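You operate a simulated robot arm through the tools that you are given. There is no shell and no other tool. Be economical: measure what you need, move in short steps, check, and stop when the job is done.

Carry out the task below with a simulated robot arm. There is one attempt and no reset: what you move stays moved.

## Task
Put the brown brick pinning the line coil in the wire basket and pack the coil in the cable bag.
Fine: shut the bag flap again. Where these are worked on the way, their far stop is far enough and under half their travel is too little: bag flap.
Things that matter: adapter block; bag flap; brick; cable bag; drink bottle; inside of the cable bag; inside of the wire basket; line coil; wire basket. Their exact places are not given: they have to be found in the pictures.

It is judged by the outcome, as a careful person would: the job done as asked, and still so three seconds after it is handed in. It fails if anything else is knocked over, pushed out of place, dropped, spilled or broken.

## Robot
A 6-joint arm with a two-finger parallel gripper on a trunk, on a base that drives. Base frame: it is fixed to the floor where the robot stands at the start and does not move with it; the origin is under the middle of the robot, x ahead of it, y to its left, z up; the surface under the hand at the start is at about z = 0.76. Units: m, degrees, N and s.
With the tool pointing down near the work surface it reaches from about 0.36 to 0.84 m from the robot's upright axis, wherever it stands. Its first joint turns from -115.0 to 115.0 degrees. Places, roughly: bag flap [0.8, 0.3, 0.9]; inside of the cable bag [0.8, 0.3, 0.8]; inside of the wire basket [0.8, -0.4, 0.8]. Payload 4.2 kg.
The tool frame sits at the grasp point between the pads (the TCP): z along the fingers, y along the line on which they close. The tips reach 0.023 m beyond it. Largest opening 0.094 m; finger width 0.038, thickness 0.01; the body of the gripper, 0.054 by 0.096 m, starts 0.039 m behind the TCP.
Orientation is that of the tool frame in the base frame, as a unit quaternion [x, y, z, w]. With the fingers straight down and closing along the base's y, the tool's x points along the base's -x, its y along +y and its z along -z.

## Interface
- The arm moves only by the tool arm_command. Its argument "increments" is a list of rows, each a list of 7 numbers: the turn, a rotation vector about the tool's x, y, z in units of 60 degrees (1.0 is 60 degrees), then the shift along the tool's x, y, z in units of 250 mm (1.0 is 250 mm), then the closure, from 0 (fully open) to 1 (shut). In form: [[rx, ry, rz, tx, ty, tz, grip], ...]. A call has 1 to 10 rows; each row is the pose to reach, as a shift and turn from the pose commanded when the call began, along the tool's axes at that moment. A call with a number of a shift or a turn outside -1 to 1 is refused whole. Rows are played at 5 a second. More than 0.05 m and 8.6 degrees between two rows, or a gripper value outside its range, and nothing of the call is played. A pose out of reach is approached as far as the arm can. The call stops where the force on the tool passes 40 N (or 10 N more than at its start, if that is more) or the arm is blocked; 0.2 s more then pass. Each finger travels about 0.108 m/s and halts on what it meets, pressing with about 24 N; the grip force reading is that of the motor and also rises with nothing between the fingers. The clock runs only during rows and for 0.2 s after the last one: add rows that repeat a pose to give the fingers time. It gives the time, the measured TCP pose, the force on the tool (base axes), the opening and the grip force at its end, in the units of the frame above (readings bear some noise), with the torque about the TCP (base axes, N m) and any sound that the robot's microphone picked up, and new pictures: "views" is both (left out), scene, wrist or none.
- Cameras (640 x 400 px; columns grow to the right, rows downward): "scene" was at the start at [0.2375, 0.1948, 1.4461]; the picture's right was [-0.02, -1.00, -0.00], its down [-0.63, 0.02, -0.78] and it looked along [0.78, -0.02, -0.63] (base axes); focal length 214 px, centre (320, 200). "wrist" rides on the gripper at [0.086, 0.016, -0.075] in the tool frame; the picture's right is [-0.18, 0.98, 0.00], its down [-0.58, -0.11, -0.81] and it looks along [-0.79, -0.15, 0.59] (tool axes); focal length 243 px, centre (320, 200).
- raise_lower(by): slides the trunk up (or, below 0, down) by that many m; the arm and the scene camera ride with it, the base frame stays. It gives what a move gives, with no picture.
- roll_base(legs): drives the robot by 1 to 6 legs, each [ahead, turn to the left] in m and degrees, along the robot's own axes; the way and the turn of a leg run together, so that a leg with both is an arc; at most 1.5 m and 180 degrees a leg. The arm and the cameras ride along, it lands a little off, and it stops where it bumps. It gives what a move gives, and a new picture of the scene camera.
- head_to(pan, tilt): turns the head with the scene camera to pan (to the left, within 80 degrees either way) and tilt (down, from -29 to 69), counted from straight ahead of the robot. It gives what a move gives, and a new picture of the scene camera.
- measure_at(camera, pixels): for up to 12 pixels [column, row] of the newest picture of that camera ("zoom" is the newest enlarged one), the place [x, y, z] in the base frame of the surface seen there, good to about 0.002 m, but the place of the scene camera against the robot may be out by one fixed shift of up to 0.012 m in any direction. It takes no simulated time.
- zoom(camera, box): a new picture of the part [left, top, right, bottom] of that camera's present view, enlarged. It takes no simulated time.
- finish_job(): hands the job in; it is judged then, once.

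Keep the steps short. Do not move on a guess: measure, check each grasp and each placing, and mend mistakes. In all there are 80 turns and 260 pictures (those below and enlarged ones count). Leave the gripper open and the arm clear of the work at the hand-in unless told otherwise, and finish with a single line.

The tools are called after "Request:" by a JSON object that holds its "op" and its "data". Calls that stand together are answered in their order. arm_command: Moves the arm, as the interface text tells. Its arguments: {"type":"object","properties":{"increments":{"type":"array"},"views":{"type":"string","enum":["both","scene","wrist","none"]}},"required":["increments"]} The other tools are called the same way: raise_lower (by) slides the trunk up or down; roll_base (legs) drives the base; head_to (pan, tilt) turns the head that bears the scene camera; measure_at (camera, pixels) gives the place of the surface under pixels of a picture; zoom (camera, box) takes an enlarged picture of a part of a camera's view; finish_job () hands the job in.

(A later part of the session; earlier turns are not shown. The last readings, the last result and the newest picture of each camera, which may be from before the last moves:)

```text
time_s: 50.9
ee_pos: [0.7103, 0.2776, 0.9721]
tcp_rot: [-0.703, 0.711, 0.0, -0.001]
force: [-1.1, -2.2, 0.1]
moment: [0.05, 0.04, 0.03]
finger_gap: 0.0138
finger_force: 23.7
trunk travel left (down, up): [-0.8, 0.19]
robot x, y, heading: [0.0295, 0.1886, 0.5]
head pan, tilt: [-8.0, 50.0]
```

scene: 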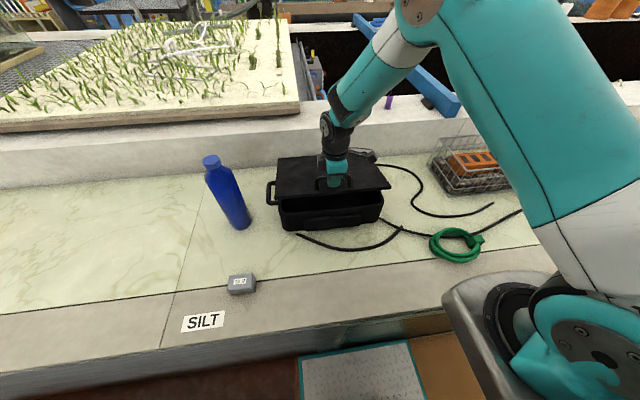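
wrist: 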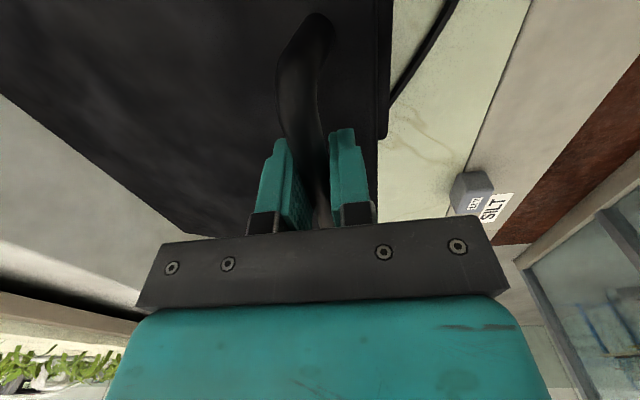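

The lid follows with almost no force. I'll carry on to about 60°.

Request:
{"op": "arm_command", "data": {"increments": [[0, 0, 0, 0, -0.036, -0.075, 1], [0, 0, 0, 0, -0.079, -0.146, 1], [0, 0, 0, 0, -0.128, -0.214, 1], [0, 0, 0, 0, -0.183, -0.276, 1], [0, 0, 0, 0, -0.242, -0.334, 1], [0, 0, 0, 0, -0.307, -0.387, 1], [0, 0, 0, 0, -0.376, -0.434, 1], [0, 0, 0, 0, -0.449, -0.474, 1], [0, 0, 0, 0, -0.525, -0.508, 1]]}}

```text
time_s: 52.9
ee_pos: [0.8393, 0.2787, 1.1002]
tcp_rot: [-0.704, 0.71, -0.001, 0.001]
force: [-3.9, 3.3, 5.0]
moment: [-0.08, 0.07, -0.52]
finger_gap: 0.0136
finger_force: 24.3
trunk travel left (down, up): [-0.8, 0.19]
robot x, y, heading: [0.0264, 0.1909, 0.4]
head pan, tilt: [-8.0, 50.0]
```

scene: 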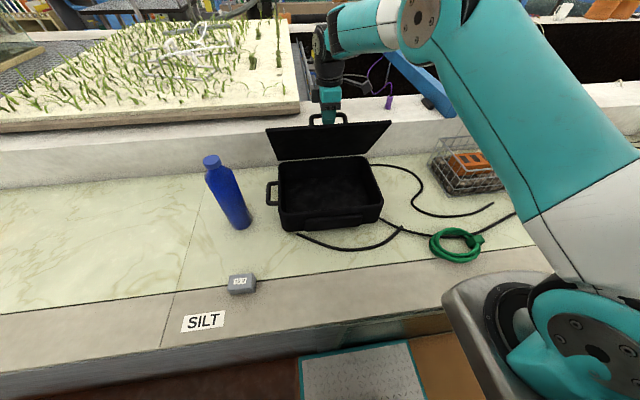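
wrist: 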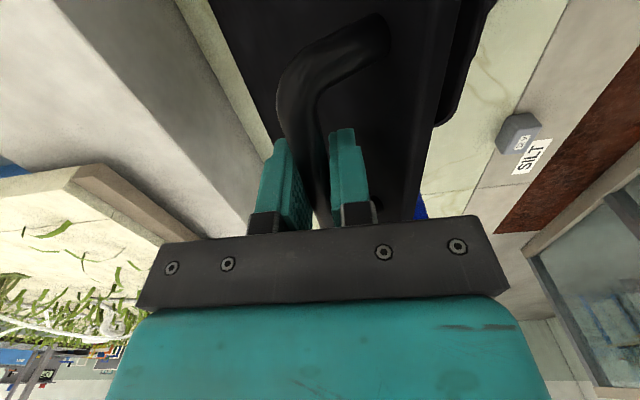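

It's at about 60° and the inside is showing. I'll push on to about 75° as far as reach allows.

Request:
{"op": "arm_command", "data": {"increments": [[0, 0, 0, 0, -0.04, -0.014, 1], [0, 0, 0, 0, -0.079, -0.027, 1], [0, 0, 0, 0, -0.12, -0.038, 1], [0, 0, 0, 0, -0.16, -0.048, 1], [0, 0, 0, 0, -0.2, -0.055, 1], [0, 0, 0, 0, -0.242, -0.06, 1], [0, 0, 0, 0, -0.242, -0.06, 1]]}}

```text
time_s: 54.5
ee_pos: [0.892, 0.2769, 1.1165]
tcp_rot: [-0.703, 0.711, -0.001, 0.002]
force: [-2.7, 4.9, 18.5]
moment: [0.25, -0.06, -0.57]
finger_gap: 0.0136
finger_force: 24.4
out of reach, approached as far as the arm can: row 6, 7
trunk travel left (down, up): [-0.8, 0.19]
robot x, y, heading: [0.0285, 0.1903, 0.4]
head pan, tilt: [-8.0, 50.0]
```

scene: 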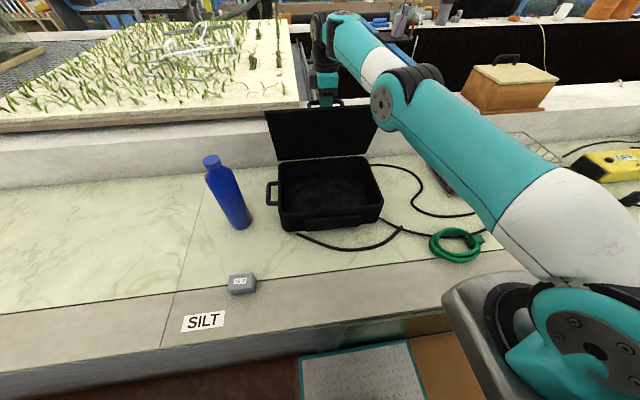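
wrist: 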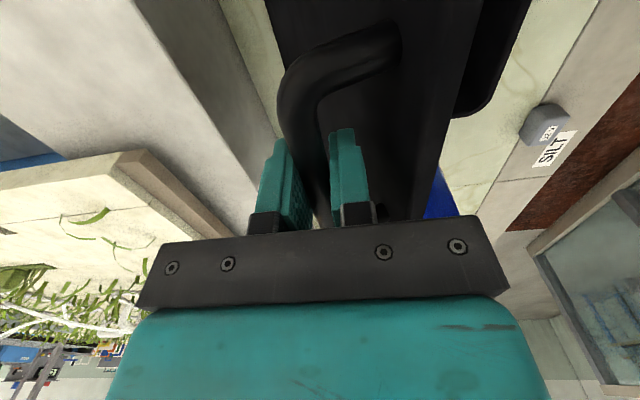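

It's at about 72°, near the reach limit. I'll open the fingers only a little to see whether the lid stays by itself.

Request:
{"op": "arm_command", "data": {"increments": [[0, 0, 0, 0, 0.02, 0, 0.8], [0, 0, 0, 0, 0.02, 0, 0.75], [0, 0, 0, 0, 0.02, 0, 0.75], [0, 0, 0, 0, 0.02, 0, 0.75], [0, 0, 0, 0, 0.02, 0, 0.75]]}}

```text
time_s: 55.7
ee_pos: [0.8867, 0.2774, 1.1143]
tcp_rot: [-0.703, 0.711, 0.001, 0.0]
force: [0.9, 0.6, -0.2]
moment: [0.02, -0.03, 0.0]
finger_gap: 0.0235
finger_force: 0.0
trunk travel left (down, up): [-0.8, 0.19]
robot x, y, heading: [0.027, 0.1938, 0.6]
head pan, tilt: [-8.0, 50.0]
```

scene: 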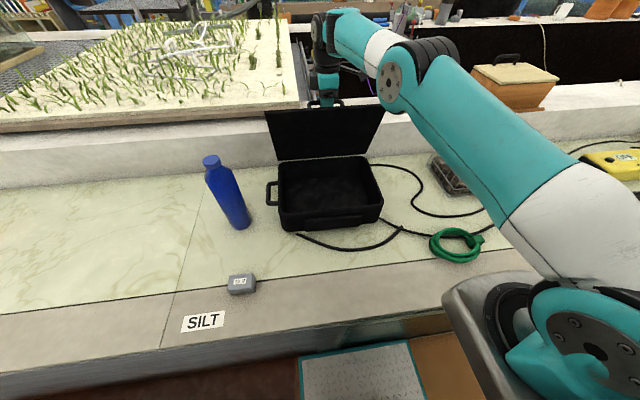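
wrist: 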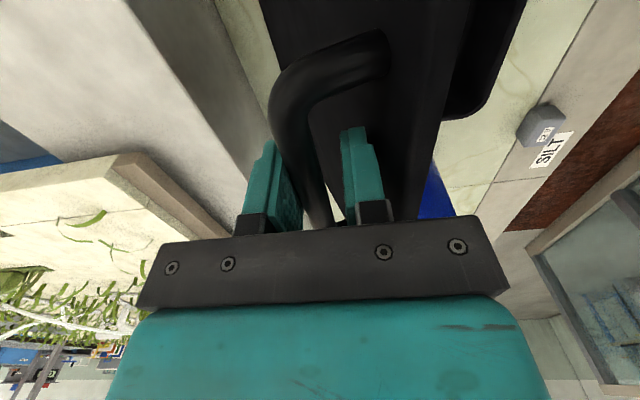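

The lid stays put unaided. I'll lift off the bar, come in front of the lid, and push it further back with a closed, forward-tilted fist so it is safely well open.

Request:
{"op": "arm_command", "data": {"increments": [[0, 0, 0, 0, 0, -0.08, 0.75], [0, 0, 0, 0, 0, -0.2, 0.75], [0, 0, 0, 0, 0, -0.34, 0.75], [0, 0, 0, 0, 0.16, -0.34, 0.75], [0, 0, 0, 0, 0.34, -0.34, 1], [0, 0, 0, 0, 0.52, -0.34, 1], [0, 0, 0, 0, 0.7, -0.34, 1], [0, 0, 0, 0, 0.88, -0.34, 1]], "views": "scene"}}

Request:
{"op": "arm_command", "data": {"increments": [[0.12, 0, 0, 0, 0, 0.08, 1], [0.24, 0, 0, 0, 0, 0.16, 1], [0.36, 0, 0, 0, 0, 0.26, 1], [0.48, 0, 0, 0, 0, 0.36, 1], [0.6, 0, 0, 0, 0, 0.45, 1], [0.72, 0, 0, 0, -0.02, 0.52, 1], [0.8, 0, 0, 0, -0.04, 0.56, 1]], "views": "both"}}

```text
time_s: 57.5
ee_pos: [0.6655, 0.2761, 1.1978]
tcp_rot: [-0.703, 0.711, 0.0, 0.0]
force: [0.8, -0.2, -0.2]
moment: [0.0, 0.04, 0.0]
finger_gap: 0.0
finger_force: 23.7
out of reach, approached as far as the arm can: row 2, 3
trunk travel left (down, up): [-0.8, 0.19]
robot x, y, heading: [0.0296, 0.194, 0.4]
head pan, tilt: [-8.0, 50.0]
```

scene: 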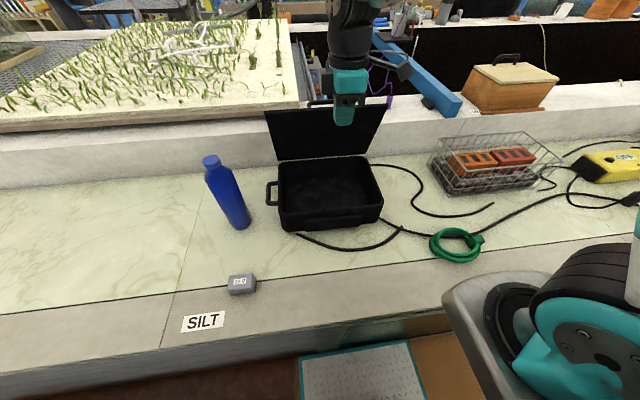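

```text
time_s: 59.1
ee_pos: [0.6768, 0.2778, 1.0592]
tcp_rot: [-0.642, 0.65, -0.289, 0.286]
force: [-1.4, 0.6, -0.5]
moment: [0.03, 0.0, 0.05]
finger_gap: 0.0002
finger_force: 24.0
trunk travel left (down, up): [-0.8, 0.19]
robot x, y, heading: [0.0274, 0.1921, 0.8]
head pan, tilt: [-8.0, 50.0]
```

scene: 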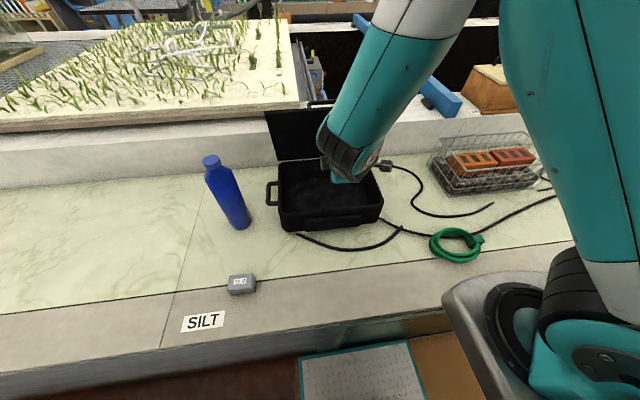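
wrist: 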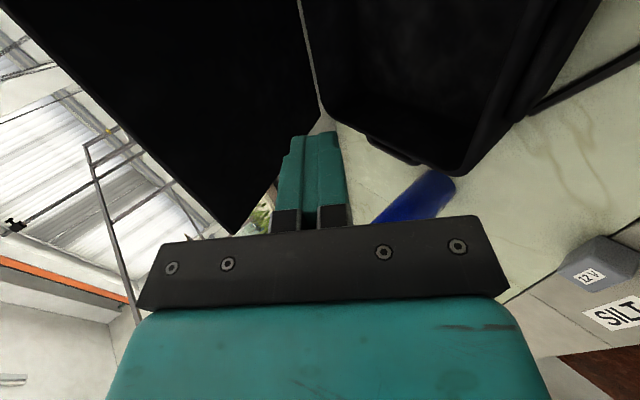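

Tilted 48° with the fist closed. I'll push horizontally forward until the lid passes upright.

Request:
{"op": "arm_command", "data": {"increments": [[0, 0, 0, 0, -0.1, 0.111, 1], [0, 0, 0, 0, -0.2, 0.223, 1], [0, 0, 0, 0, -0.3, 0.334, 1], [0, 0, 0, 0, -0.4, 0.445, 1], [0, 0, 0, 0, -0.47, 0.523, 1], [0, 0, 0, 0, -0.53, 0.59, 1], [0, 0, 0, 0, -0.59, 0.656, 1], [0, 0, 0, 0, -0.65, 0.723, 1], [0, 0, 0, 0, -0.69, 0.767, 1]], "views": "scene"}}

```text
time_s: 61.1
ee_pos: [0.937, 0.2762, 1.0574]
tcp_rot: [-0.644, 0.649, -0.288, 0.285]
force: [-4.2, -1.9, -2.6]
moment: [-0.03, 0.07, 0.03]
finger_gap: 0.0
finger_force: 24.5
trunk travel left (down, up): [-0.8, 0.19]
robot x, y, heading: [0.0285, 0.1909, 0.5]
head pan, tilt: [-8.0, 50.0]
```

scene: 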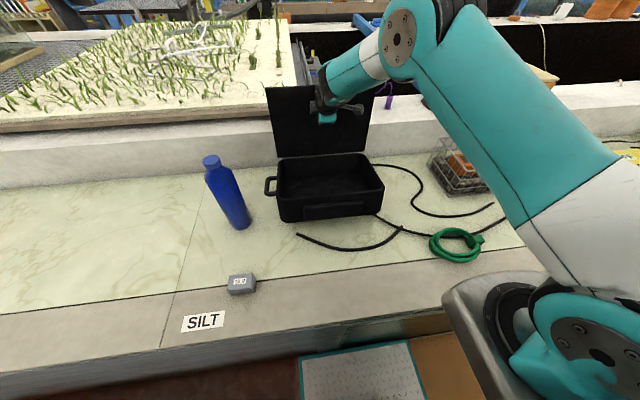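

The lid is now about 95° open. I'll pull back and check the bag has not moved.

Request:
{"op": "arm_command", "data": {"increments": [[0, 0, 0, 0, 0.13, -0.15, 1], [0, 0, 0, 0, 0.26, -0.297, 1], [0, 0, 0, 0, 0.39, -0.445, 1], [0, 0, 0, 0, 0.52, -0.594, 1], [0, 0, 0, 0, 0.65, -0.743, 1], [0, 0, 0, 0, 0.75, -0.86, 1], [0, 0, 0, 0, 0.72, -0.98, 0.5]], "views": "none"}}

Request:
{"op": "arm_command", "data": {"increments": [[-0.12, 0, 0, 0, 0, -0.05, 0], [-0.24, 0, 0, 0, 0, -0.1, 0], [-0.36, 0, 0, 0, 0, -0.15, 0], [-0.48, 0, 0, 0, 0, -0.2, 0], [-0.6, 0, 0, 0, 0, -0.2, 0], [-0.72, 0, 0, 0, 0, -0.2, 0], [-0.8, 0, 0, 0, 0, -0.2, 0], [-0.8, 0, 0, 0, 0, -0.2, 0]], "views": "scene"}}

Request:
{"op": "zoom", "data": {"camera": "scene", "box": [250, 70, 410, 230]}}

```text
time_s: 62.7
ee_pos: [0.6333, 0.278, 1.0884]
tcp_rot: [-0.643, 0.649, -0.289, 0.286]
force: [0.7, -0.2, 0.1]
moment: [0.02, -0.01, -0.02]
finger_gap: 0.0469
finger_force: 0.1
trunk travel left (down, up): [-0.8, 0.19]
robot x, y, heading: [0.031, 0.1927, 0.4]
head pan, tilt: [-8.0, 50.0]
```

```text
time_s: 64.5
ee_pos: [0.5941, 0.2784, 1.1231]
tcp_rot: [-0.704, 0.71, 0.002, 0.0]
force: [-0.2, 0.1, -0.5]
moment: [-0.04, 0.0, -0.01]
finger_gap: 0.0939
finger_force: 0.1
trunk travel left (down, up): [-0.8, 0.19]
robot x, y, heading: [0.0263, 0.1919, 0.5]
head pan, tilt: [-8.0, 50.0]
```

scene: 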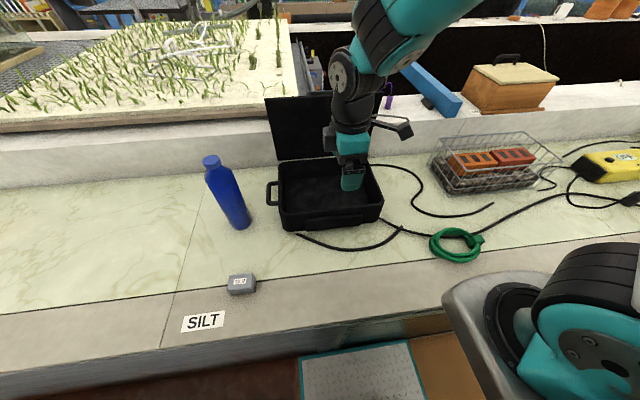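

```text
2.50 times, centred on (330, 150) of scene
```

zoom: 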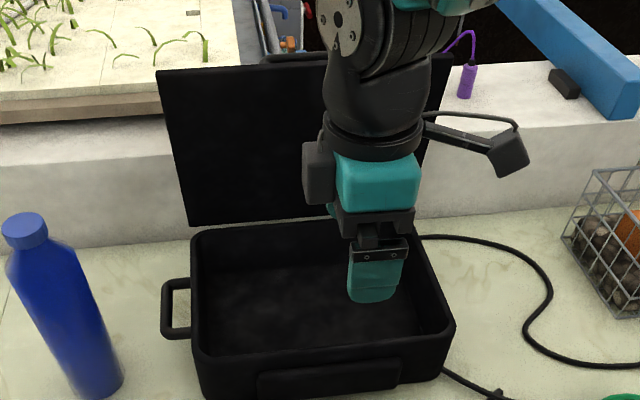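

Request:
{"op": "measure_at", "data": {"camera": "zoom", "pixels": [[165, 75], [250, 72], [195, 215], [250, 215], [205, 240], [198, 350], [440, 330], [300, 360], [280, 300], [260, 270], [330, 330], [420, 320]]}}

```text
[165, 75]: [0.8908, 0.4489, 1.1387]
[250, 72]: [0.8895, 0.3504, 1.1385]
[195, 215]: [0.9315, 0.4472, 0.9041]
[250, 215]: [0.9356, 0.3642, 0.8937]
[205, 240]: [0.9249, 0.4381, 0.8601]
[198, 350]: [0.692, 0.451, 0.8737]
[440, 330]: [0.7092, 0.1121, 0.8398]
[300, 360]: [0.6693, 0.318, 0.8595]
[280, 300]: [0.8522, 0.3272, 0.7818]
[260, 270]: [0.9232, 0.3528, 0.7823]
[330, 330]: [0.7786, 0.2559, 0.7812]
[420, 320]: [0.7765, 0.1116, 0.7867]
```

The lid reads about 81° now and the bag has not moved. I'll swing over toward the coil while turning the tool to close along y, and recheck the lid on the way.

Request:
{"op": "arm_command", "data": {"increments": [[0, 0, 0.1, 0.1, 0.02, 0, 0], [0, 0, 0.2, 0.2, 0.04, 0, 0], [0, 0, 0.3, 0.3, 0.06, 0, 0], [0, 0, 0.4, 0.4, 0.08, 0, 0], [0, 0, 0.5, 0.5, 0.1, 0, 0], [0, 0, 0.6, 0.6, 0.12, 0, 0], [0, 0, 0.7, 0.7, 0.14, 0, 0], [0, 0, 0.8, 0.8, 0.16, 0, 0], [0, 0, 0.9, 0.9, 0.18, 0, 0], [0, 0, 1.0, 1.0, 0.2, 0, 0]], "views": "scene"}}

Request:
{"op": "measure_at", "data": {"camera": "scene", "pixels": [[268, 100], [302, 99], [280, 155], [283, 181], [365, 160], [340, 108]]}}

```text
time_s: 66.7
ee_pos: [0.5424, 0.0296, 1.1238]
tcp_rot: [-0.253, 0.968, 0.0, 0.0]
force: [0.1, 0.2, 0.1]
moment: [0.0, -0.05, 0.01]
finger_gap: 0.0941
finger_force: 0.0
trunk travel left (down, up): [-0.8, 0.19]
robot x, y, heading: [0.0319, 0.1909, 0.6]
head pan, tilt: [-8.0, 50.0]
```

scene: 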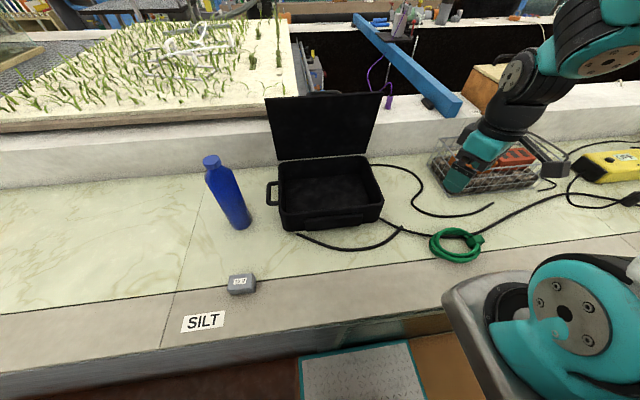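

```text
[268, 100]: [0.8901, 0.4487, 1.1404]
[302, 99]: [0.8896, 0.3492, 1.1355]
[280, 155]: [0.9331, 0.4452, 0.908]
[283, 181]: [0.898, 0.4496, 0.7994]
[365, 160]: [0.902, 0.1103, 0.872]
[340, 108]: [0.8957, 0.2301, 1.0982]
```

The lid is stable at 81°. Continuing to hover above the collar at (0.540, -0.181).

Request:
{"op": "arm_command", "data": {"increments": [[0, 0, 0.06, 0.053, -0.091, 0.06, 0], [0, 0, 0.12, 0.106, -0.182, 0.12, 0], [0, 0, 0.18, 0.158, -0.274, 0.18, 0], [0, 0, 0.24, 0.21, -0.366, 0.24, 0], [0, 0, 0.3, 0.263, -0.457, 0.3, 0], [0, 0, 0.36, 0.316, -0.549, 0.36, 0], [0, 0, 0.43, 0.369, -0.64, 0.42, 0], [0, 0, 0.489, 0.421, -0.731, 0.49, 0], [0, 0, 0.489, 0.421, -0.731, 0.49, 0]], "views": "both"}}

Request:
{"op": "zoom", "data": {"camera": "scene", "box": [410, 200, 506, 270]}}

```text
time_s: 68.7
ee_pos: [0.5404, -0.1813, 1.0019]
tcp_rot: [0.0, 1.0, -0.001, 0.0]
force: [-0.7, 0.4, -0.8]
moment: [0.01, -0.01, 0.03]
finger_gap: 0.0938
finger_force: 0.0
trunk travel left (down, up): [-0.8, 0.19]
robot x, y, heading: [0.0265, 0.1896, 0.5]
head pan, tilt: [-8.0, 50.0]
```

scene: 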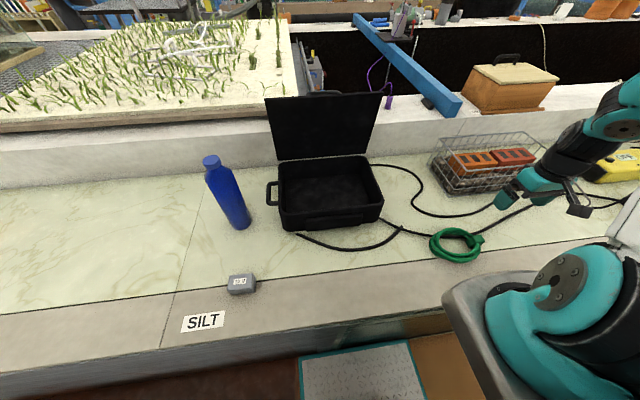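
wrist: 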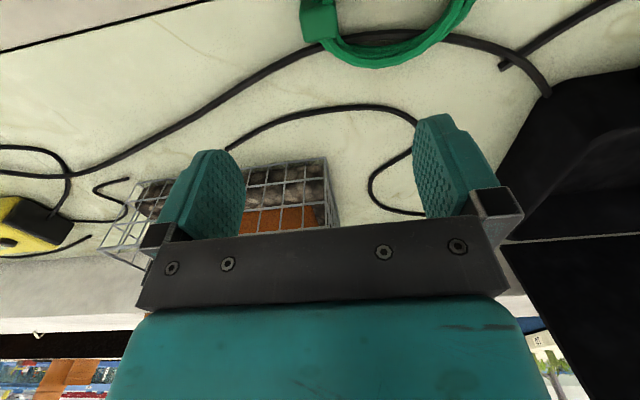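

```text
5.71 times, centred on (458, 235) of scene
```

zoom: 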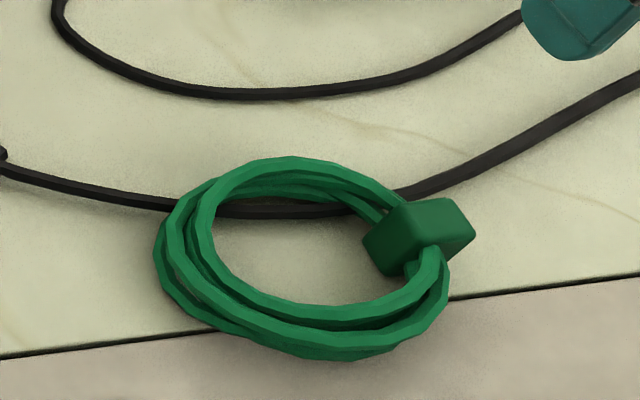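

Request:
{"op": "measure_at", "data": {"camera": "wrist", "pixels": [[308, 15], [332, 10], [320, 10], [320, 36], [305, 40], [340, 50]]}}

Request:
{"op": "measure_at", "data": {"camera": "zoom", "pixels": [[400, 212], [462, 205], [470, 235], [425, 245], [370, 240], [390, 270], [430, 225]]}}

```text
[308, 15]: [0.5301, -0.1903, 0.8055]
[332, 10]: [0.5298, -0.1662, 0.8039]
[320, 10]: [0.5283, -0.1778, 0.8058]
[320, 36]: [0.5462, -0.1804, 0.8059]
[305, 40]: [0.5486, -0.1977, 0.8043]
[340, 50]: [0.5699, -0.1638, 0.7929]
```

```text
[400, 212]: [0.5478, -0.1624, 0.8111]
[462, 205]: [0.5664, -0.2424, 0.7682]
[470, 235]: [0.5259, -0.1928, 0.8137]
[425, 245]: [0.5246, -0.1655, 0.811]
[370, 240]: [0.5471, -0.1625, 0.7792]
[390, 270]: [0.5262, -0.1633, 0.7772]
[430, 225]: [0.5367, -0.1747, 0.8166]
```

Collar centre is (0.539, -0.180). I'll descend with one finger inside the ring and the other outside, to TCP z 0.795, with a slow end.

Request:
{"op": "arm_command", "data": {"increments": [[0, 0, 0, 0.004, 0.004, 0.16, 0], [0, 0, 0, 0.004, 0.004, 0.32, 0], [0, 0, 0, 0.004, 0.004, 0.48, 0], [0, 0, 0, 0.004, 0.004, 0.62, 0], [0, 0, 0, 0.004, 0.004, 0.72, 0], [0, 0, 0, 0.004, 0.004, 0.79, 0], [0, 0, 0, 0.004, 0.004, 0.827, 0], [0, 0, 0, 0.004, 0.004, 0.827, 0]], "views": "wrist"}}

Request:
{"op": "arm_command", "data": {"increments": [[0, 0, 0, 0, 0, 0, 0.5], [0, 0, 0, 0, 0, 0, 1], [0, 0, 0, 0, 0, 0, 1], [0, 0, 0, 0, 0, 0, 1], [0, 0, 0, 0, 0, 0, 1]], "views": "both"}}

```text
time_s: 70.5
ee_pos: [0.5395, -0.1821, 0.7951]
tcp_rot: [0.0, 1.0, 0.0, 0.0]
force: [-0.4, -0.3, 0.8]
moment: [-0.02, 0.0, -0.01]
finger_gap: 0.0945
finger_force: 0.1
trunk travel left (down, up): [-0.8, 0.19]
robot x, y, heading: [0.0281, 0.1946, 0.3]
head pan, tilt: [-8.0, 50.0]
```

wrist: 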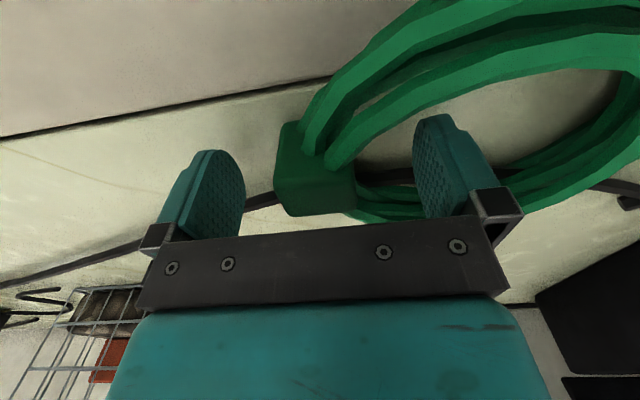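

```text
time_s: 71.7
ee_pos: [0.5396, -0.1799, 0.7942]
tcp_rot: [-0.001, 1.0, 0.0, 0.0]
force: [0.4, 0.3, 0.4]
moment: [-0.08, 0.0, -0.05]
finger_gap: 0.0357
finger_force: 24.1
trunk travel left (down, up): [-0.8, 0.19]
robot x, y, heading: [0.0305, 0.1873, 0.5]
head pan, tilt: [-8.0, 50.0]
```

scene: 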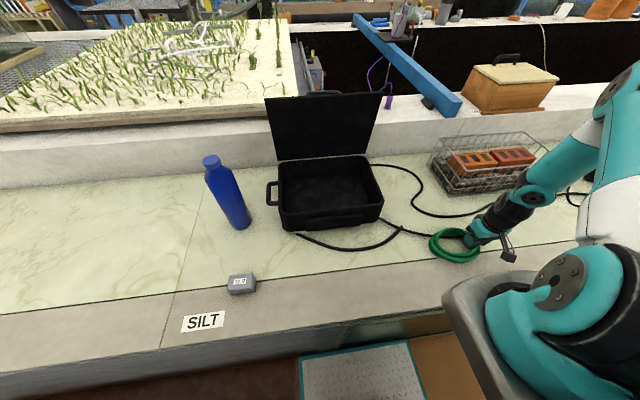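
wrist: 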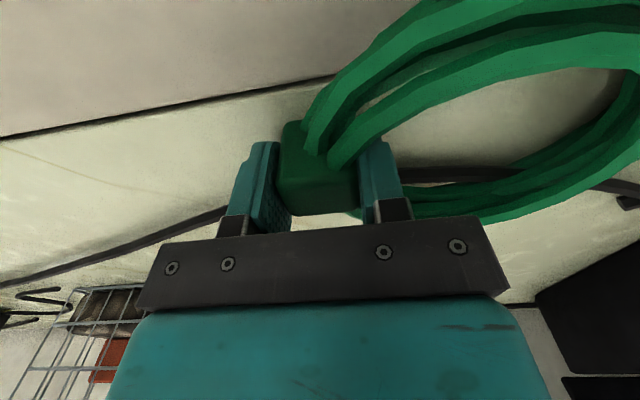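

The collar is gripped (gap 0.036). I'll lift gently and check for slip.

Request:
{"op": "arm_command", "data": {"increments": [[0, 0, 0, 0, 0, -0.02, 1], [0, 0, 0, 0, 0, -0.05, 1], [0, 0, 0, 0, 0, -0.1, 1], [0, 0, 0, 0, 0, -0.16, 1], [0, 0, 0, 0, 0, -0.23, 1], [0, 0, 0, 0, 0, -0.3, 1], [0, 0, 0, 0, 0, -0.38, 1], [0, 0, 0, 0, 0, -0.46, 1], [0, 0, 0, 0, 0, -0.54, 1], [0, 0, 0, 0, 0, -0.6, 1]], "views": "both"}}

Request:
{"op": "zoom", "data": {"camera": "scene", "box": [400, 130, 560, 260]}}

```text
time_s: 73.9
ee_pos: [0.5386, -0.1791, 0.9445]
tcp_rot: [-0.001, 1.0, 0.0, 0.0]
force: [0.6, 0.1, -3.5]
moment: [-0.13, 0.02, 0.0]
finger_gap: 0.0356
finger_force: 24.1
trunk travel left (down, up): [-0.8, 0.19]
robot x, y, heading: [0.027, 0.1902, 0.6]
head pan, tilt: [-8.0, 50.0]
```

scene: 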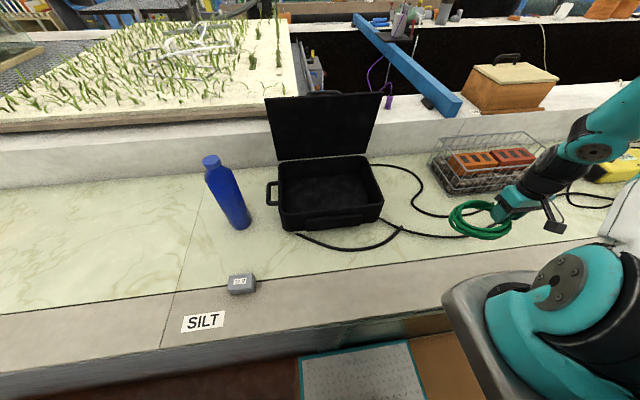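
wrist: 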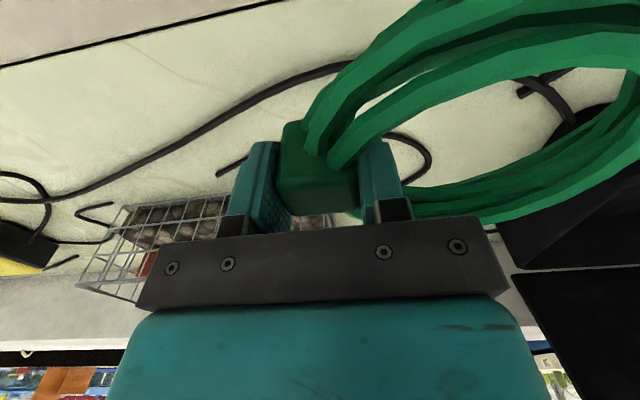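

```text
3.08 times, centred on (480, 195) of scene
```

zoom: 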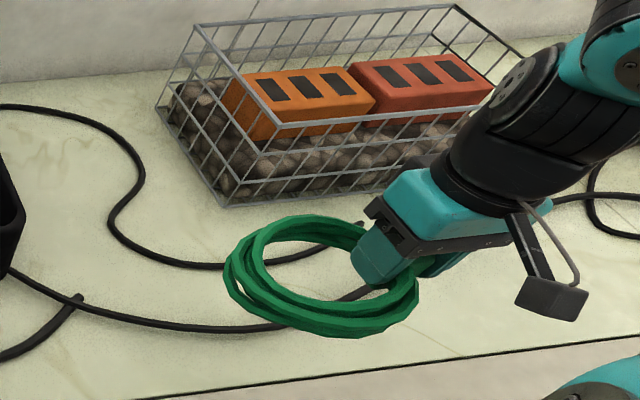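

It's held level with no slip (about 3.5 N). I'll carry it toward the bag at (0.81, 0.216), clear above the rim.

Request:
{"op": "arm_command", "data": {"increments": [[0, 0, 0, 0, 0, -0.12, 1], [0, 0, 0, 0, 0, -0.26, 1], [0, 0, 0, -0.09, 0.132, -0.3, 1], [0, 0, 0, -0.18, 0.264, -0.3, 1], [0, 0, 0, -0.27, 0.396, -0.3, 1], [0, 0, 0, -0.36, 0.528, -0.3, 1], [0, 0, 0, -0.45, 0.66, -0.3, 1], [0, 0, 0, -0.54, 0.79, -0.3, 1]], "views": "none"}}

Request:
{"op": "arm_command", "data": {"increments": [[0, 0, 0, -0.09, 0.132, 0, 1], [0, 0, 0, -0.18, 0.264, 0, 1], [0, 0, 0, -0.27, 0.396, 0, 1], [0, 0, 0, -0.36, 0.528, 0, 1], [0, 0, 0, -0.45, 0.66, 0, 1], [0, 0, 0, -0.52, 0.76, 0, 1], [0, 0, 0, -0.545, 0.79, 0, 1], [0, 0, 0, -0.545, 0.79, 0, 1]], "views": "both"}}

Request:
{"op": "zoom", "data": {"camera": "scene", "box": [250, 80, 410, 240]}}

```text
time_s: 75.7
ee_pos: [0.672, 0.019, 1.0199]
tcp_rot: [0.0, 1.0, 0.0, 0.001]
force: [0.0, -1.0, -1.8]
moment: [-0.1, -0.01, 0.03]
finger_gap: 0.0359
finger_force: 23.8
trunk travel left (down, up): [-0.8, 0.19]
robot x, y, heading: [0.0306, 0.1918, 0.5]
head pan, tilt: [-8.0, 50.0]
```

```text
time_s: 77.5
ee_pos: [0.8088, 0.2139, 1.019]
tcp_rot: [-0.001, 1.0, -0.001, 0.0]
force: [1.0, 0.0, -3.1]
moment: [-0.11, 0.01, -0.01]
finger_gap: 0.036
finger_force: 24.1
trunk travel left (down, up): [-0.8, 0.19]
robot x, y, heading: [0.0284, 0.1934, 0.6]
head pan, tilt: [-8.0, 50.0]
```

scene: 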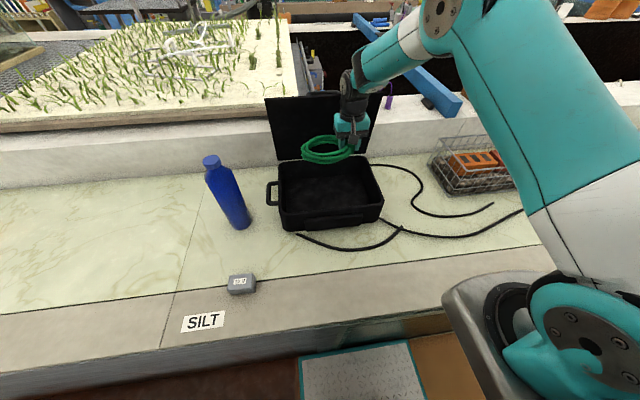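
wrist: 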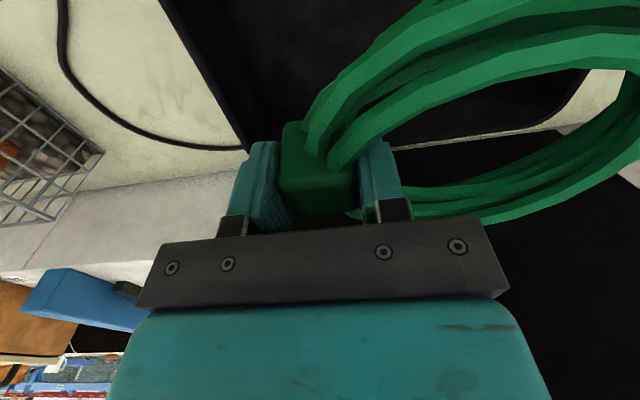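

```text
2.50 times, centred on (330, 160) of scene
```

zoom: 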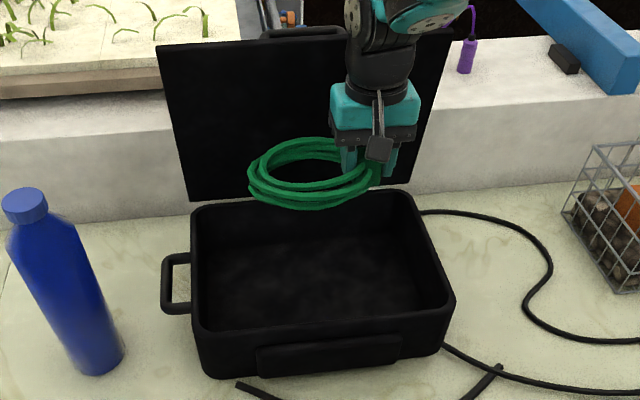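

Request:
{"op": "measure_at", "data": {"camera": "zoom", "pixels": [[378, 150], [370, 160], [330, 328], [330, 318], [195, 310], [215, 318], [445, 290], [425, 290], [250, 185], [320, 205], [258, 190]]}}

```text
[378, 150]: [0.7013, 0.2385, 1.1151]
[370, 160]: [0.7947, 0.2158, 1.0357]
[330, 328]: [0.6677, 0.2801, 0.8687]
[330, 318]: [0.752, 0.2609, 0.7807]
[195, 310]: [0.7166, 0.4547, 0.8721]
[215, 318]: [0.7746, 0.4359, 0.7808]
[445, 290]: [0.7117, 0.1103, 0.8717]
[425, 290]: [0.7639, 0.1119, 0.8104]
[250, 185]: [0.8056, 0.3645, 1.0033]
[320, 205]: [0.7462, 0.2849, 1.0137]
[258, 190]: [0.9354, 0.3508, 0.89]
```

The camera housing will clear the rim (about 0.862), and the coil footprint fits inside the walls. Lowering into the bag.

Request:
{"op": "arm_command", "data": {"increments": [[0, 0, 0, 0, 0, 0.1, 1], [0, 0, 0, 0, 0, 0.2, 1], [0, 0, 0, 0, 0, 0.3, 1], [0, 0, 0, 0, 0, 0.4, 1], [0, 0, 0, 0, 0, 0.5, 1], [0, 0, 0, 0, 0, 0.6, 1], [0, 0, 0, 0, 0, 0.68, 1], [0, 0, 0, 0, 0, 0.75, 1], [0, 0, 0, 0, 0, 0.8, 1], [0, 0, 0, 0, 0, 0.83, 1]], "views": "both"}}

```text
time_s: 79.7
ee_pos: [0.8085, 0.2146, 0.8111]
tcp_rot: [-0.001, 1.0, 0.0, 0.0]
force: [0.7, -0.5, -3.1]
moment: [-0.1, 0.03, 0.0]
finger_gap: 0.0357
finger_force: 23.9
trunk travel left (down, up): [-0.8, 0.19]
robot x, y, heading: [0.0291, 0.1921, 0.7]
head pan, tilt: [-8.0, 50.0]
```

scene: 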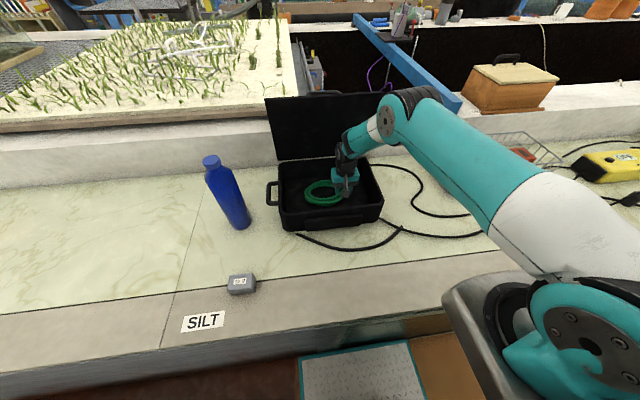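
wrist: 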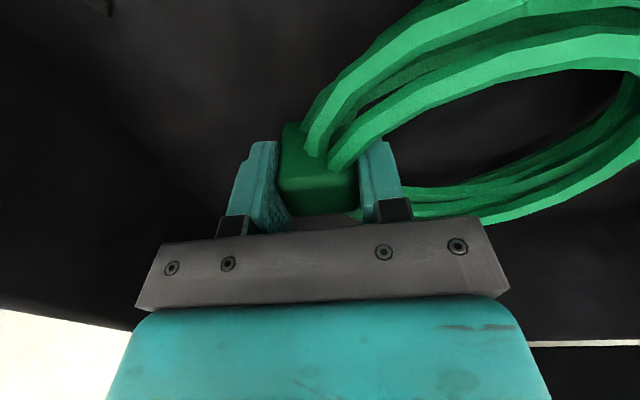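

Nearly down. I'll lower a few more millimetres until it touches.

Request:
{"op": "arm_command", "data": {"increments": [[0, 0, 0, 0, 0, 0.01, 1], [0, 0, 0, 0, 0, 0.02, 1], [0, 0, 0, 0, 0, 0.025, 1], [0, 0, 0, 0, 0, 0.025, 1]], "views": "none"}}

```text
time_s: 80.7
ee_pos: [0.8105, 0.2146, 0.8069]
tcp_rot: [-0.001, 1.0, 0.0, 0.001]
force: [-2.6, -2.7, 12.7]
moment: [0.11, 0.67, 0.48]
finger_gap: 0.0357
finger_force: 23.4
trunk travel left (down, up): [-0.8, 0.19]
robot x, y, heading: [0.0274, 0.1917, 0.6]
head pan, tilt: [-8.0, 50.0]
```

It's touching the floor (+12.7 N). Releasing, then lifting straight out.

Request:
{"op": "arm_command", "data": {"increments": [[0, 0, 0, 0, 0, -0.006, 0.8], [0, 0, 0, 0, 0, -0.006, 0.35], [0, 0, 0, 0, 0, -0.006, 0.3], [0, 0, 0, 0, 0, -0.03, 0.3], [0, 0, 0, 0, 0, -0.12, 0.3], [0, 0, 0, 0, 0, -0.28, 0.3], [0, 0, 0, 0, 0, -0.46, 0.3], [0, 0, 0, 0, 0, -0.64, 0.3], [0, 0, 0, 0, 0, -0.82, 0.3]], "views": "both"}}

Request:
{"op": "zoom", "data": {"camera": "scene", "box": [250, 80, 410, 240]}}

```text
time_s: 82.7
ee_pos: [0.8142, 0.2154, 1.011]
tcp_rot: [-0.001, 1.0, 0.0, 0.0]
force: [0.1, -0.3, -0.9]
moment: [-0.01, -0.01, -0.02]
finger_gap: 0.0657
finger_force: 0.1
trunk travel left (down, up): [-0.8, 0.19]
robot x, y, heading: [0.0292, 0.189, 0.5]
head pan, tilt: [-8.0, 50.0]
```

scene: 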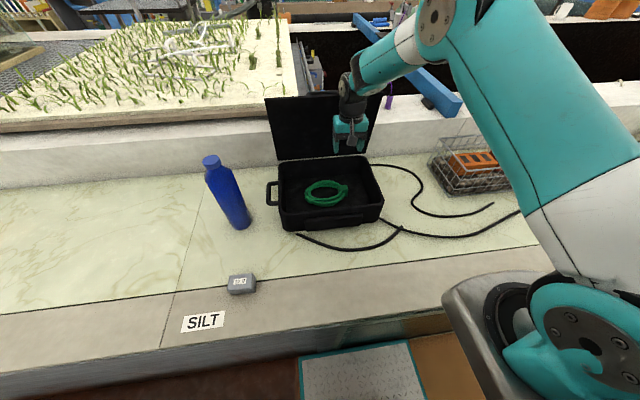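
wrist: 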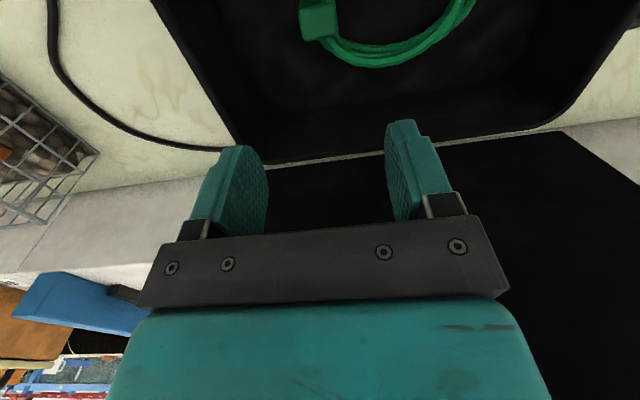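

```text
2.50 times, centred on (330, 160) of scene
```

zoom: 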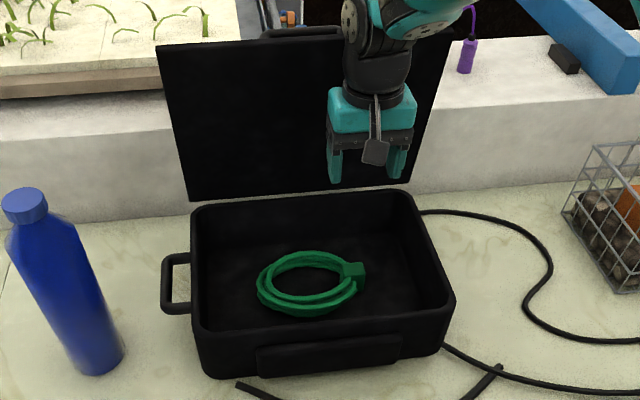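

The coil lies flat in the bag. To shut the lid, I'll back off and up while turning the tool to close along x, then hook the lid's top edge from behind and draw it forward.

Request:
{"op": "arm_command", "data": {"increments": [[0, 0, -0.1, 0.1, 0, -0.06, 1], [0, 0, -0.2, 0.2, 0, -0.14, 1], [0, 0, -0.3, 0.3, 0, -0.22, 1], [0, 0, -0.4, 0.4, 0, -0.3, 1], [0, 0, -0.5, 0.44, 0, -0.4, 1], [0, 0, -0.6, 0.44, 0, -0.5, 1], [0, 0, -0.7, 0.44, 0, -0.6, 1], [0, 0, -0.8, 0.44, 0, -0.7, 1], [0, 0, -0.9, 0.44, 0, -0.8, 1], [0, 0, -1.0, 0.44, 0, -0.85, 1]], "views": "none"}}

Request:
{"op": "arm_command", "data": {"increments": [[0, 0, -0.125, 0, 0, 0, 1], [0, 0, -0.25, 0, 0, 0, 1], [0, 0, -0.375, 0, 0, 0, 1], [0, 0, -0.5, 0, 0, 0, 1], [0, 0, -0.5, 0, 0, 0, 1]], "views": "scene"}}

```text
time_s: 84.9
ee_pos: [0.7018, 0.2148, 1.2229]
tcp_rot: [-0.502, 0.865, 0.0, 0.0]
force: [-0.1, -0.3, 0.0]
moment: [-0.01, -0.02, -0.01]
finger_gap: 0.0
finger_force: 24.0
trunk travel left (down, up): [-0.8, 0.19]
robot x, y, heading: [0.0273, 0.1932, 0.4]
head pan, tilt: [-8.0, 50.0]
```

```text
time_s: 86.1
ee_pos: [0.6998, 0.2157, 1.2222]
tcp_rot: [0.709, -0.706, 0.0, 0.0]
force: [-0.8, 0.1, 0.2]
moment: [-0.01, 0.03, -0.01]
finger_gap: 0.0
finger_force: 23.8
trunk travel left (down, up): [-0.8, 0.19]
robot x, y, heading: [0.0309, 0.1891, 0.5]
head pan, tilt: [-8.0, 50.0]
```

scene: 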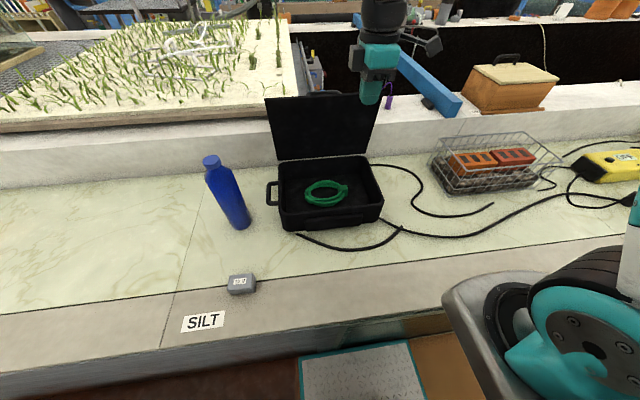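

I'll tilt the fist forward 36° and shift to y≈0.17, right of the handle.

Request:
{"op": "arm_command", "data": {"increments": [[0.12, 0, 0, 0.05, 0, 0, 1], [0.24, 0, 0, 0.1, 0, 0, 1], [0.36, 0, 0, 0.14, 0, 0, 1], [0.48, 0, 0, 0.18, 0, 0, 1], [0.6, 0, 0, 0.18, 0, 0, 1], [0.6, 0, 0, 0.18, 0, 0, 1]], "views": "none"}}

Request:
{"op": "measure_at", "data": {"camera": "scene", "pixels": [[270, 99], [300, 97], [345, 96], [280, 155], [330, 153]]}}

```text
time_s: 87.5
ee_pos: [0.6998, 0.1688, 1.2211]
tcp_rot: [0.672, -0.672, 0.219, -0.219]
force: [0.2, 0.4, 0.5]
moment: [0.0, 0.01, 0.01]
finger_gap: 0.0001
finger_force: 24.5
trunk travel left (down, up): [-0.8, 0.19]
robot x, y, heading: [0.0306, 0.1912, 0.4]
head pan, tilt: [-8.0, 50.0]
```

```text
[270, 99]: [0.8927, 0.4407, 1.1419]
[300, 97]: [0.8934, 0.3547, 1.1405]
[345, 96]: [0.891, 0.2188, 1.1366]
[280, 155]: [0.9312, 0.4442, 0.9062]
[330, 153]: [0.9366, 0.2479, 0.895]
```

Request:
{"op": "arm_command", "data": {"increments": [[0, 0, 0, 0, -0.109, 0.117, 1], [0, 0, 0, 0, -0.217, 0.233, 1], [0, 0, 0, 0, -0.326, 0.35, 1], [0, 0, 0, 0, -0.435, 0.467, 1], [0, 0, 0, 0, -0.543, 0.583, 1], [0, 0, 0, 0, -0.652, 0.7, 1], [0, 0, 0, 0, -0.652, 0.7, 1]], "views": "both"}}

```text
time_s: 89.1
ee_pos: [0.9371, 0.17, 1.177]
tcp_rot: [0.673, -0.672, 0.219, -0.219]
force: [-0.6, -0.3, -0.5]
moment: [-0.01, -0.01, 0.0]
finger_gap: 0.0
finger_force: 23.7
trunk travel left (down, up): [-0.8, 0.19]
robot x, y, heading: [0.0288, 0.1917, 0.7]
head pan, tilt: [-8.0, 50.0]
```

scene: 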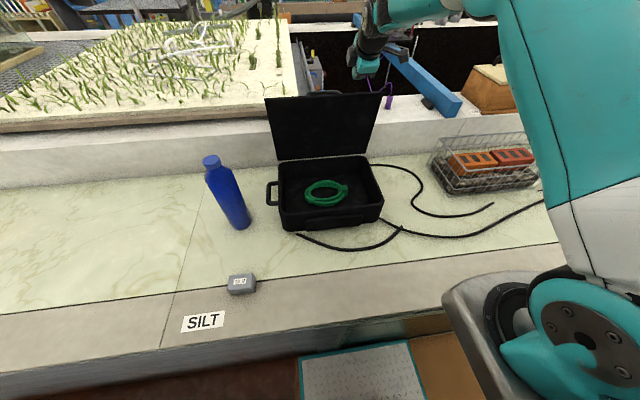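
wrist: 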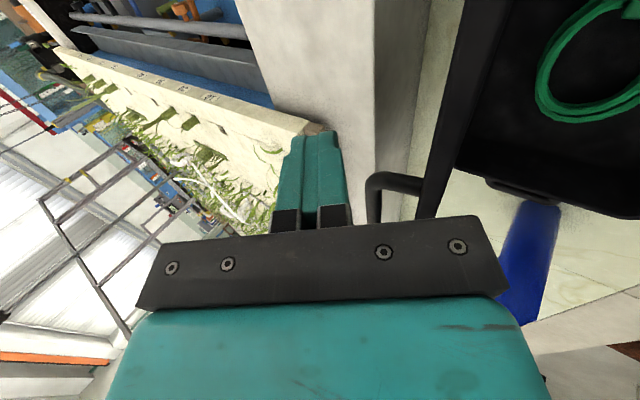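

The fist is above and behind the edge. I'll lower it behind the lid.

Request:
{"op": "arm_command", "data": {"increments": [[0, 0, 0, 0, 0.05, 0.067, 1], [0, 0, 0, 0, 0.1, 0.134, 1], [0, 0, 0, 0, 0.146, 0.2, 1], [0, 0, 0, 0, 0.146, 0.2, 1]], "views": "wrist"}}

```text
time_s: 90.1
ee_pos: [0.936, 0.1693, 1.1175]
tcp_rot: [0.672, -0.672, 0.219, -0.22]
force: [-1.1, -1.1, 7.6]
moment: [0.21, 0.39, 0.04]
finger_gap: 0.0
finger_force: 23.8
trunk travel left (down, up): [-0.8, 0.19]
robot x, y, heading: [0.0276, 0.192, 0.4]
head pan, tilt: [-8.0, 50.0]
```

wrist: 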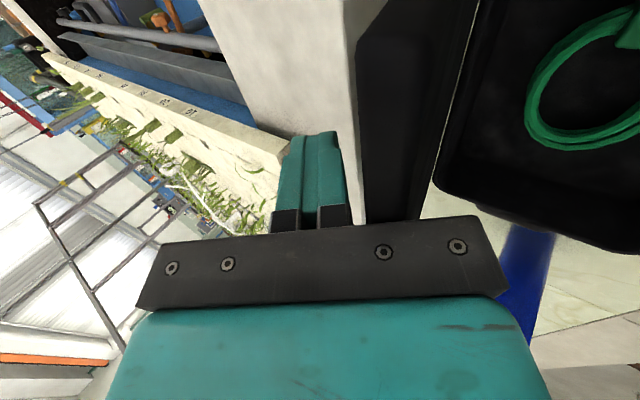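

The fist is behind the lid. I'll draw it forward along the edge's arc to about 60°.

Request:
{"op": "arm_command", "data": {"increments": [[0, 0, 0, 0, 0.065, -0.047, 1], [0, 0, 0, 0, 0.115, -0.068, 1], [0, 0, 0, 0, 0.163, -0.089, 1], [0, 0, 0, 0, 0.205, -0.105, 1], [0, 0, 0, 0, 0.245, -0.119, 1], [0, 0, 0, 0, 0.29, -0.13, 1], [0, 0, 0, 0, 0.334, -0.139, 1], [0, 0, 0, 0, 0.38, -0.147, 1], [0, 0, 0, 0, 0.421, -0.153, 1]], "views": "both"}}

```text
time_s: 92.1
ee_pos: [0.8273, 0.1694, 1.0862]
tcp_rot: [0.674, -0.672, 0.219, -0.217]
force: [0.1, -0.4, -0.4]
moment: [0.0, 0.01, -0.01]
finger_gap: 0.0001
finger_force: 24.0
trunk travel left (down, up): [-0.8, 0.19]
robot x, y, heading: [0.0277, 0.1938, 0.7]
head pan, tilt: [-8.0, 50.0]
```

scene: 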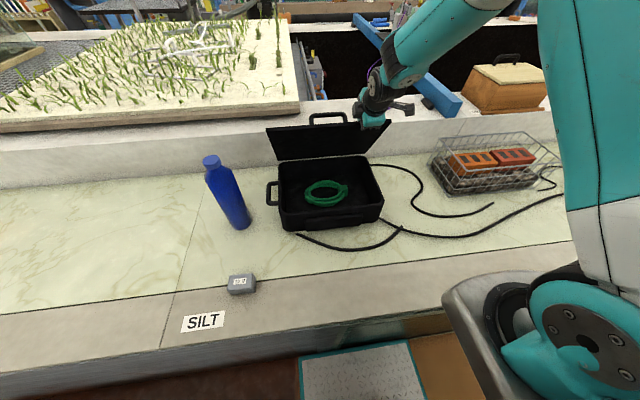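
wrist: 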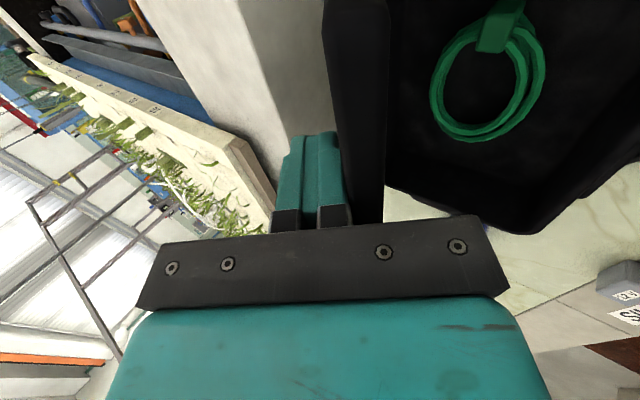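

The lid is at about 61° and follows well. I'll bring the tool upright in place, above the lid's outer face, then press it down along the arc.

Request:
{"op": "arm_command", "data": {"increments": [[-0.12, 0, 0, 0, -0.02, -0.005, 1], [-0.24, 0, 0, 0, -0.04, -0.01, 1], [-0.36, 0, 0, 0, -0.055, -0.015, 1], [-0.48, 0, 0, 0, -0.068, -0.019, 1], [-0.6, 0, 0, 0, -0.068, -0.019, 1], [-0.6, 0, 0, 0, -0.068, -0.019, 1]], "views": "scene"}}

Request:
{"op": "measure_at", "data": {"camera": "scene", "pixels": [[270, 131], [290, 129], [280, 158], [320, 156], [330, 115]]}}

```text
time_s: 93.5
ee_pos: [0.8379, 0.1709, 1.0982]
tcp_rot: [0.708, -0.706, 0.0, 0.001]
force: [0.1, 0.5, 0.1]
moment: [0.0, 0.03, -0.01]
finger_gap: 0.0
finger_force: 24.3
trunk travel left (down, up): [-0.8, 0.19]
robot x, y, heading: [0.0276, 0.1895, 0.8]
head pan, tilt: [-8.0, 50.0]
```

scene: 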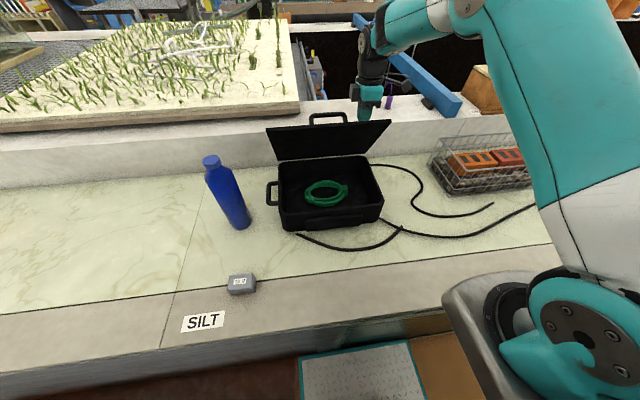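

```text
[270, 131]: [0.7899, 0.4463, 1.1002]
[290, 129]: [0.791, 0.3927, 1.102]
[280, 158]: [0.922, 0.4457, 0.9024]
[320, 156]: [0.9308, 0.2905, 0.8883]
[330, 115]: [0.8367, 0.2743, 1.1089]
```

Lid is at about 57°. I'll press it down along the arc to about 10°.

Request:
{"op": "arm_command", "data": {"increments": [[0, 0, 0, 0, 0.072, 0.1, 1], [0, 0, 0, 0, 0.132, 0.144, 1], [0, 0, 0, 0, 0.186, 0.194, 1], [0, 0, 0, 0, 0.236, 0.248, 1], [0, 0, 0, 0, 0.28, 0.306, 1], [0, 0, 0, 0, 0.32, 0.368, 1], [0, 0, 0, 0, 0.352, 0.432, 1], [0, 0, 0, 0, 0.38, 0.5, 1], [0, 0, 0, 0, 0.404, 0.572, 1], [0, 0, 0, 0, 0.42, 0.642, 1]], "views": "scene"}}

```text
time_s: 95.7
ee_pos: [0.7324, 0.1711, 0.9377]
tcp_rot: [-0.707, 0.707, 0.0, 0.0]
force: [-0.3, 0.4, 0.1]
moment: [0.01, 0.0, 0.05]
finger_gap: 0.0002
finger_force: 23.5
trunk travel left (down, up): [-0.8, 0.19]
robot x, y, heading: [0.0277, 0.1936, 0.4]
head pan, tilt: [-8.0, 50.0]
```

scene: 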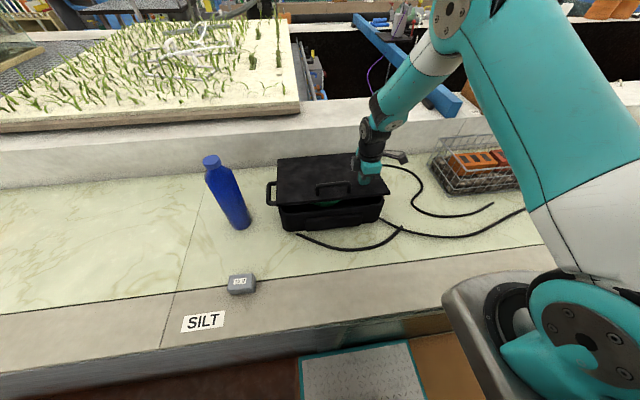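

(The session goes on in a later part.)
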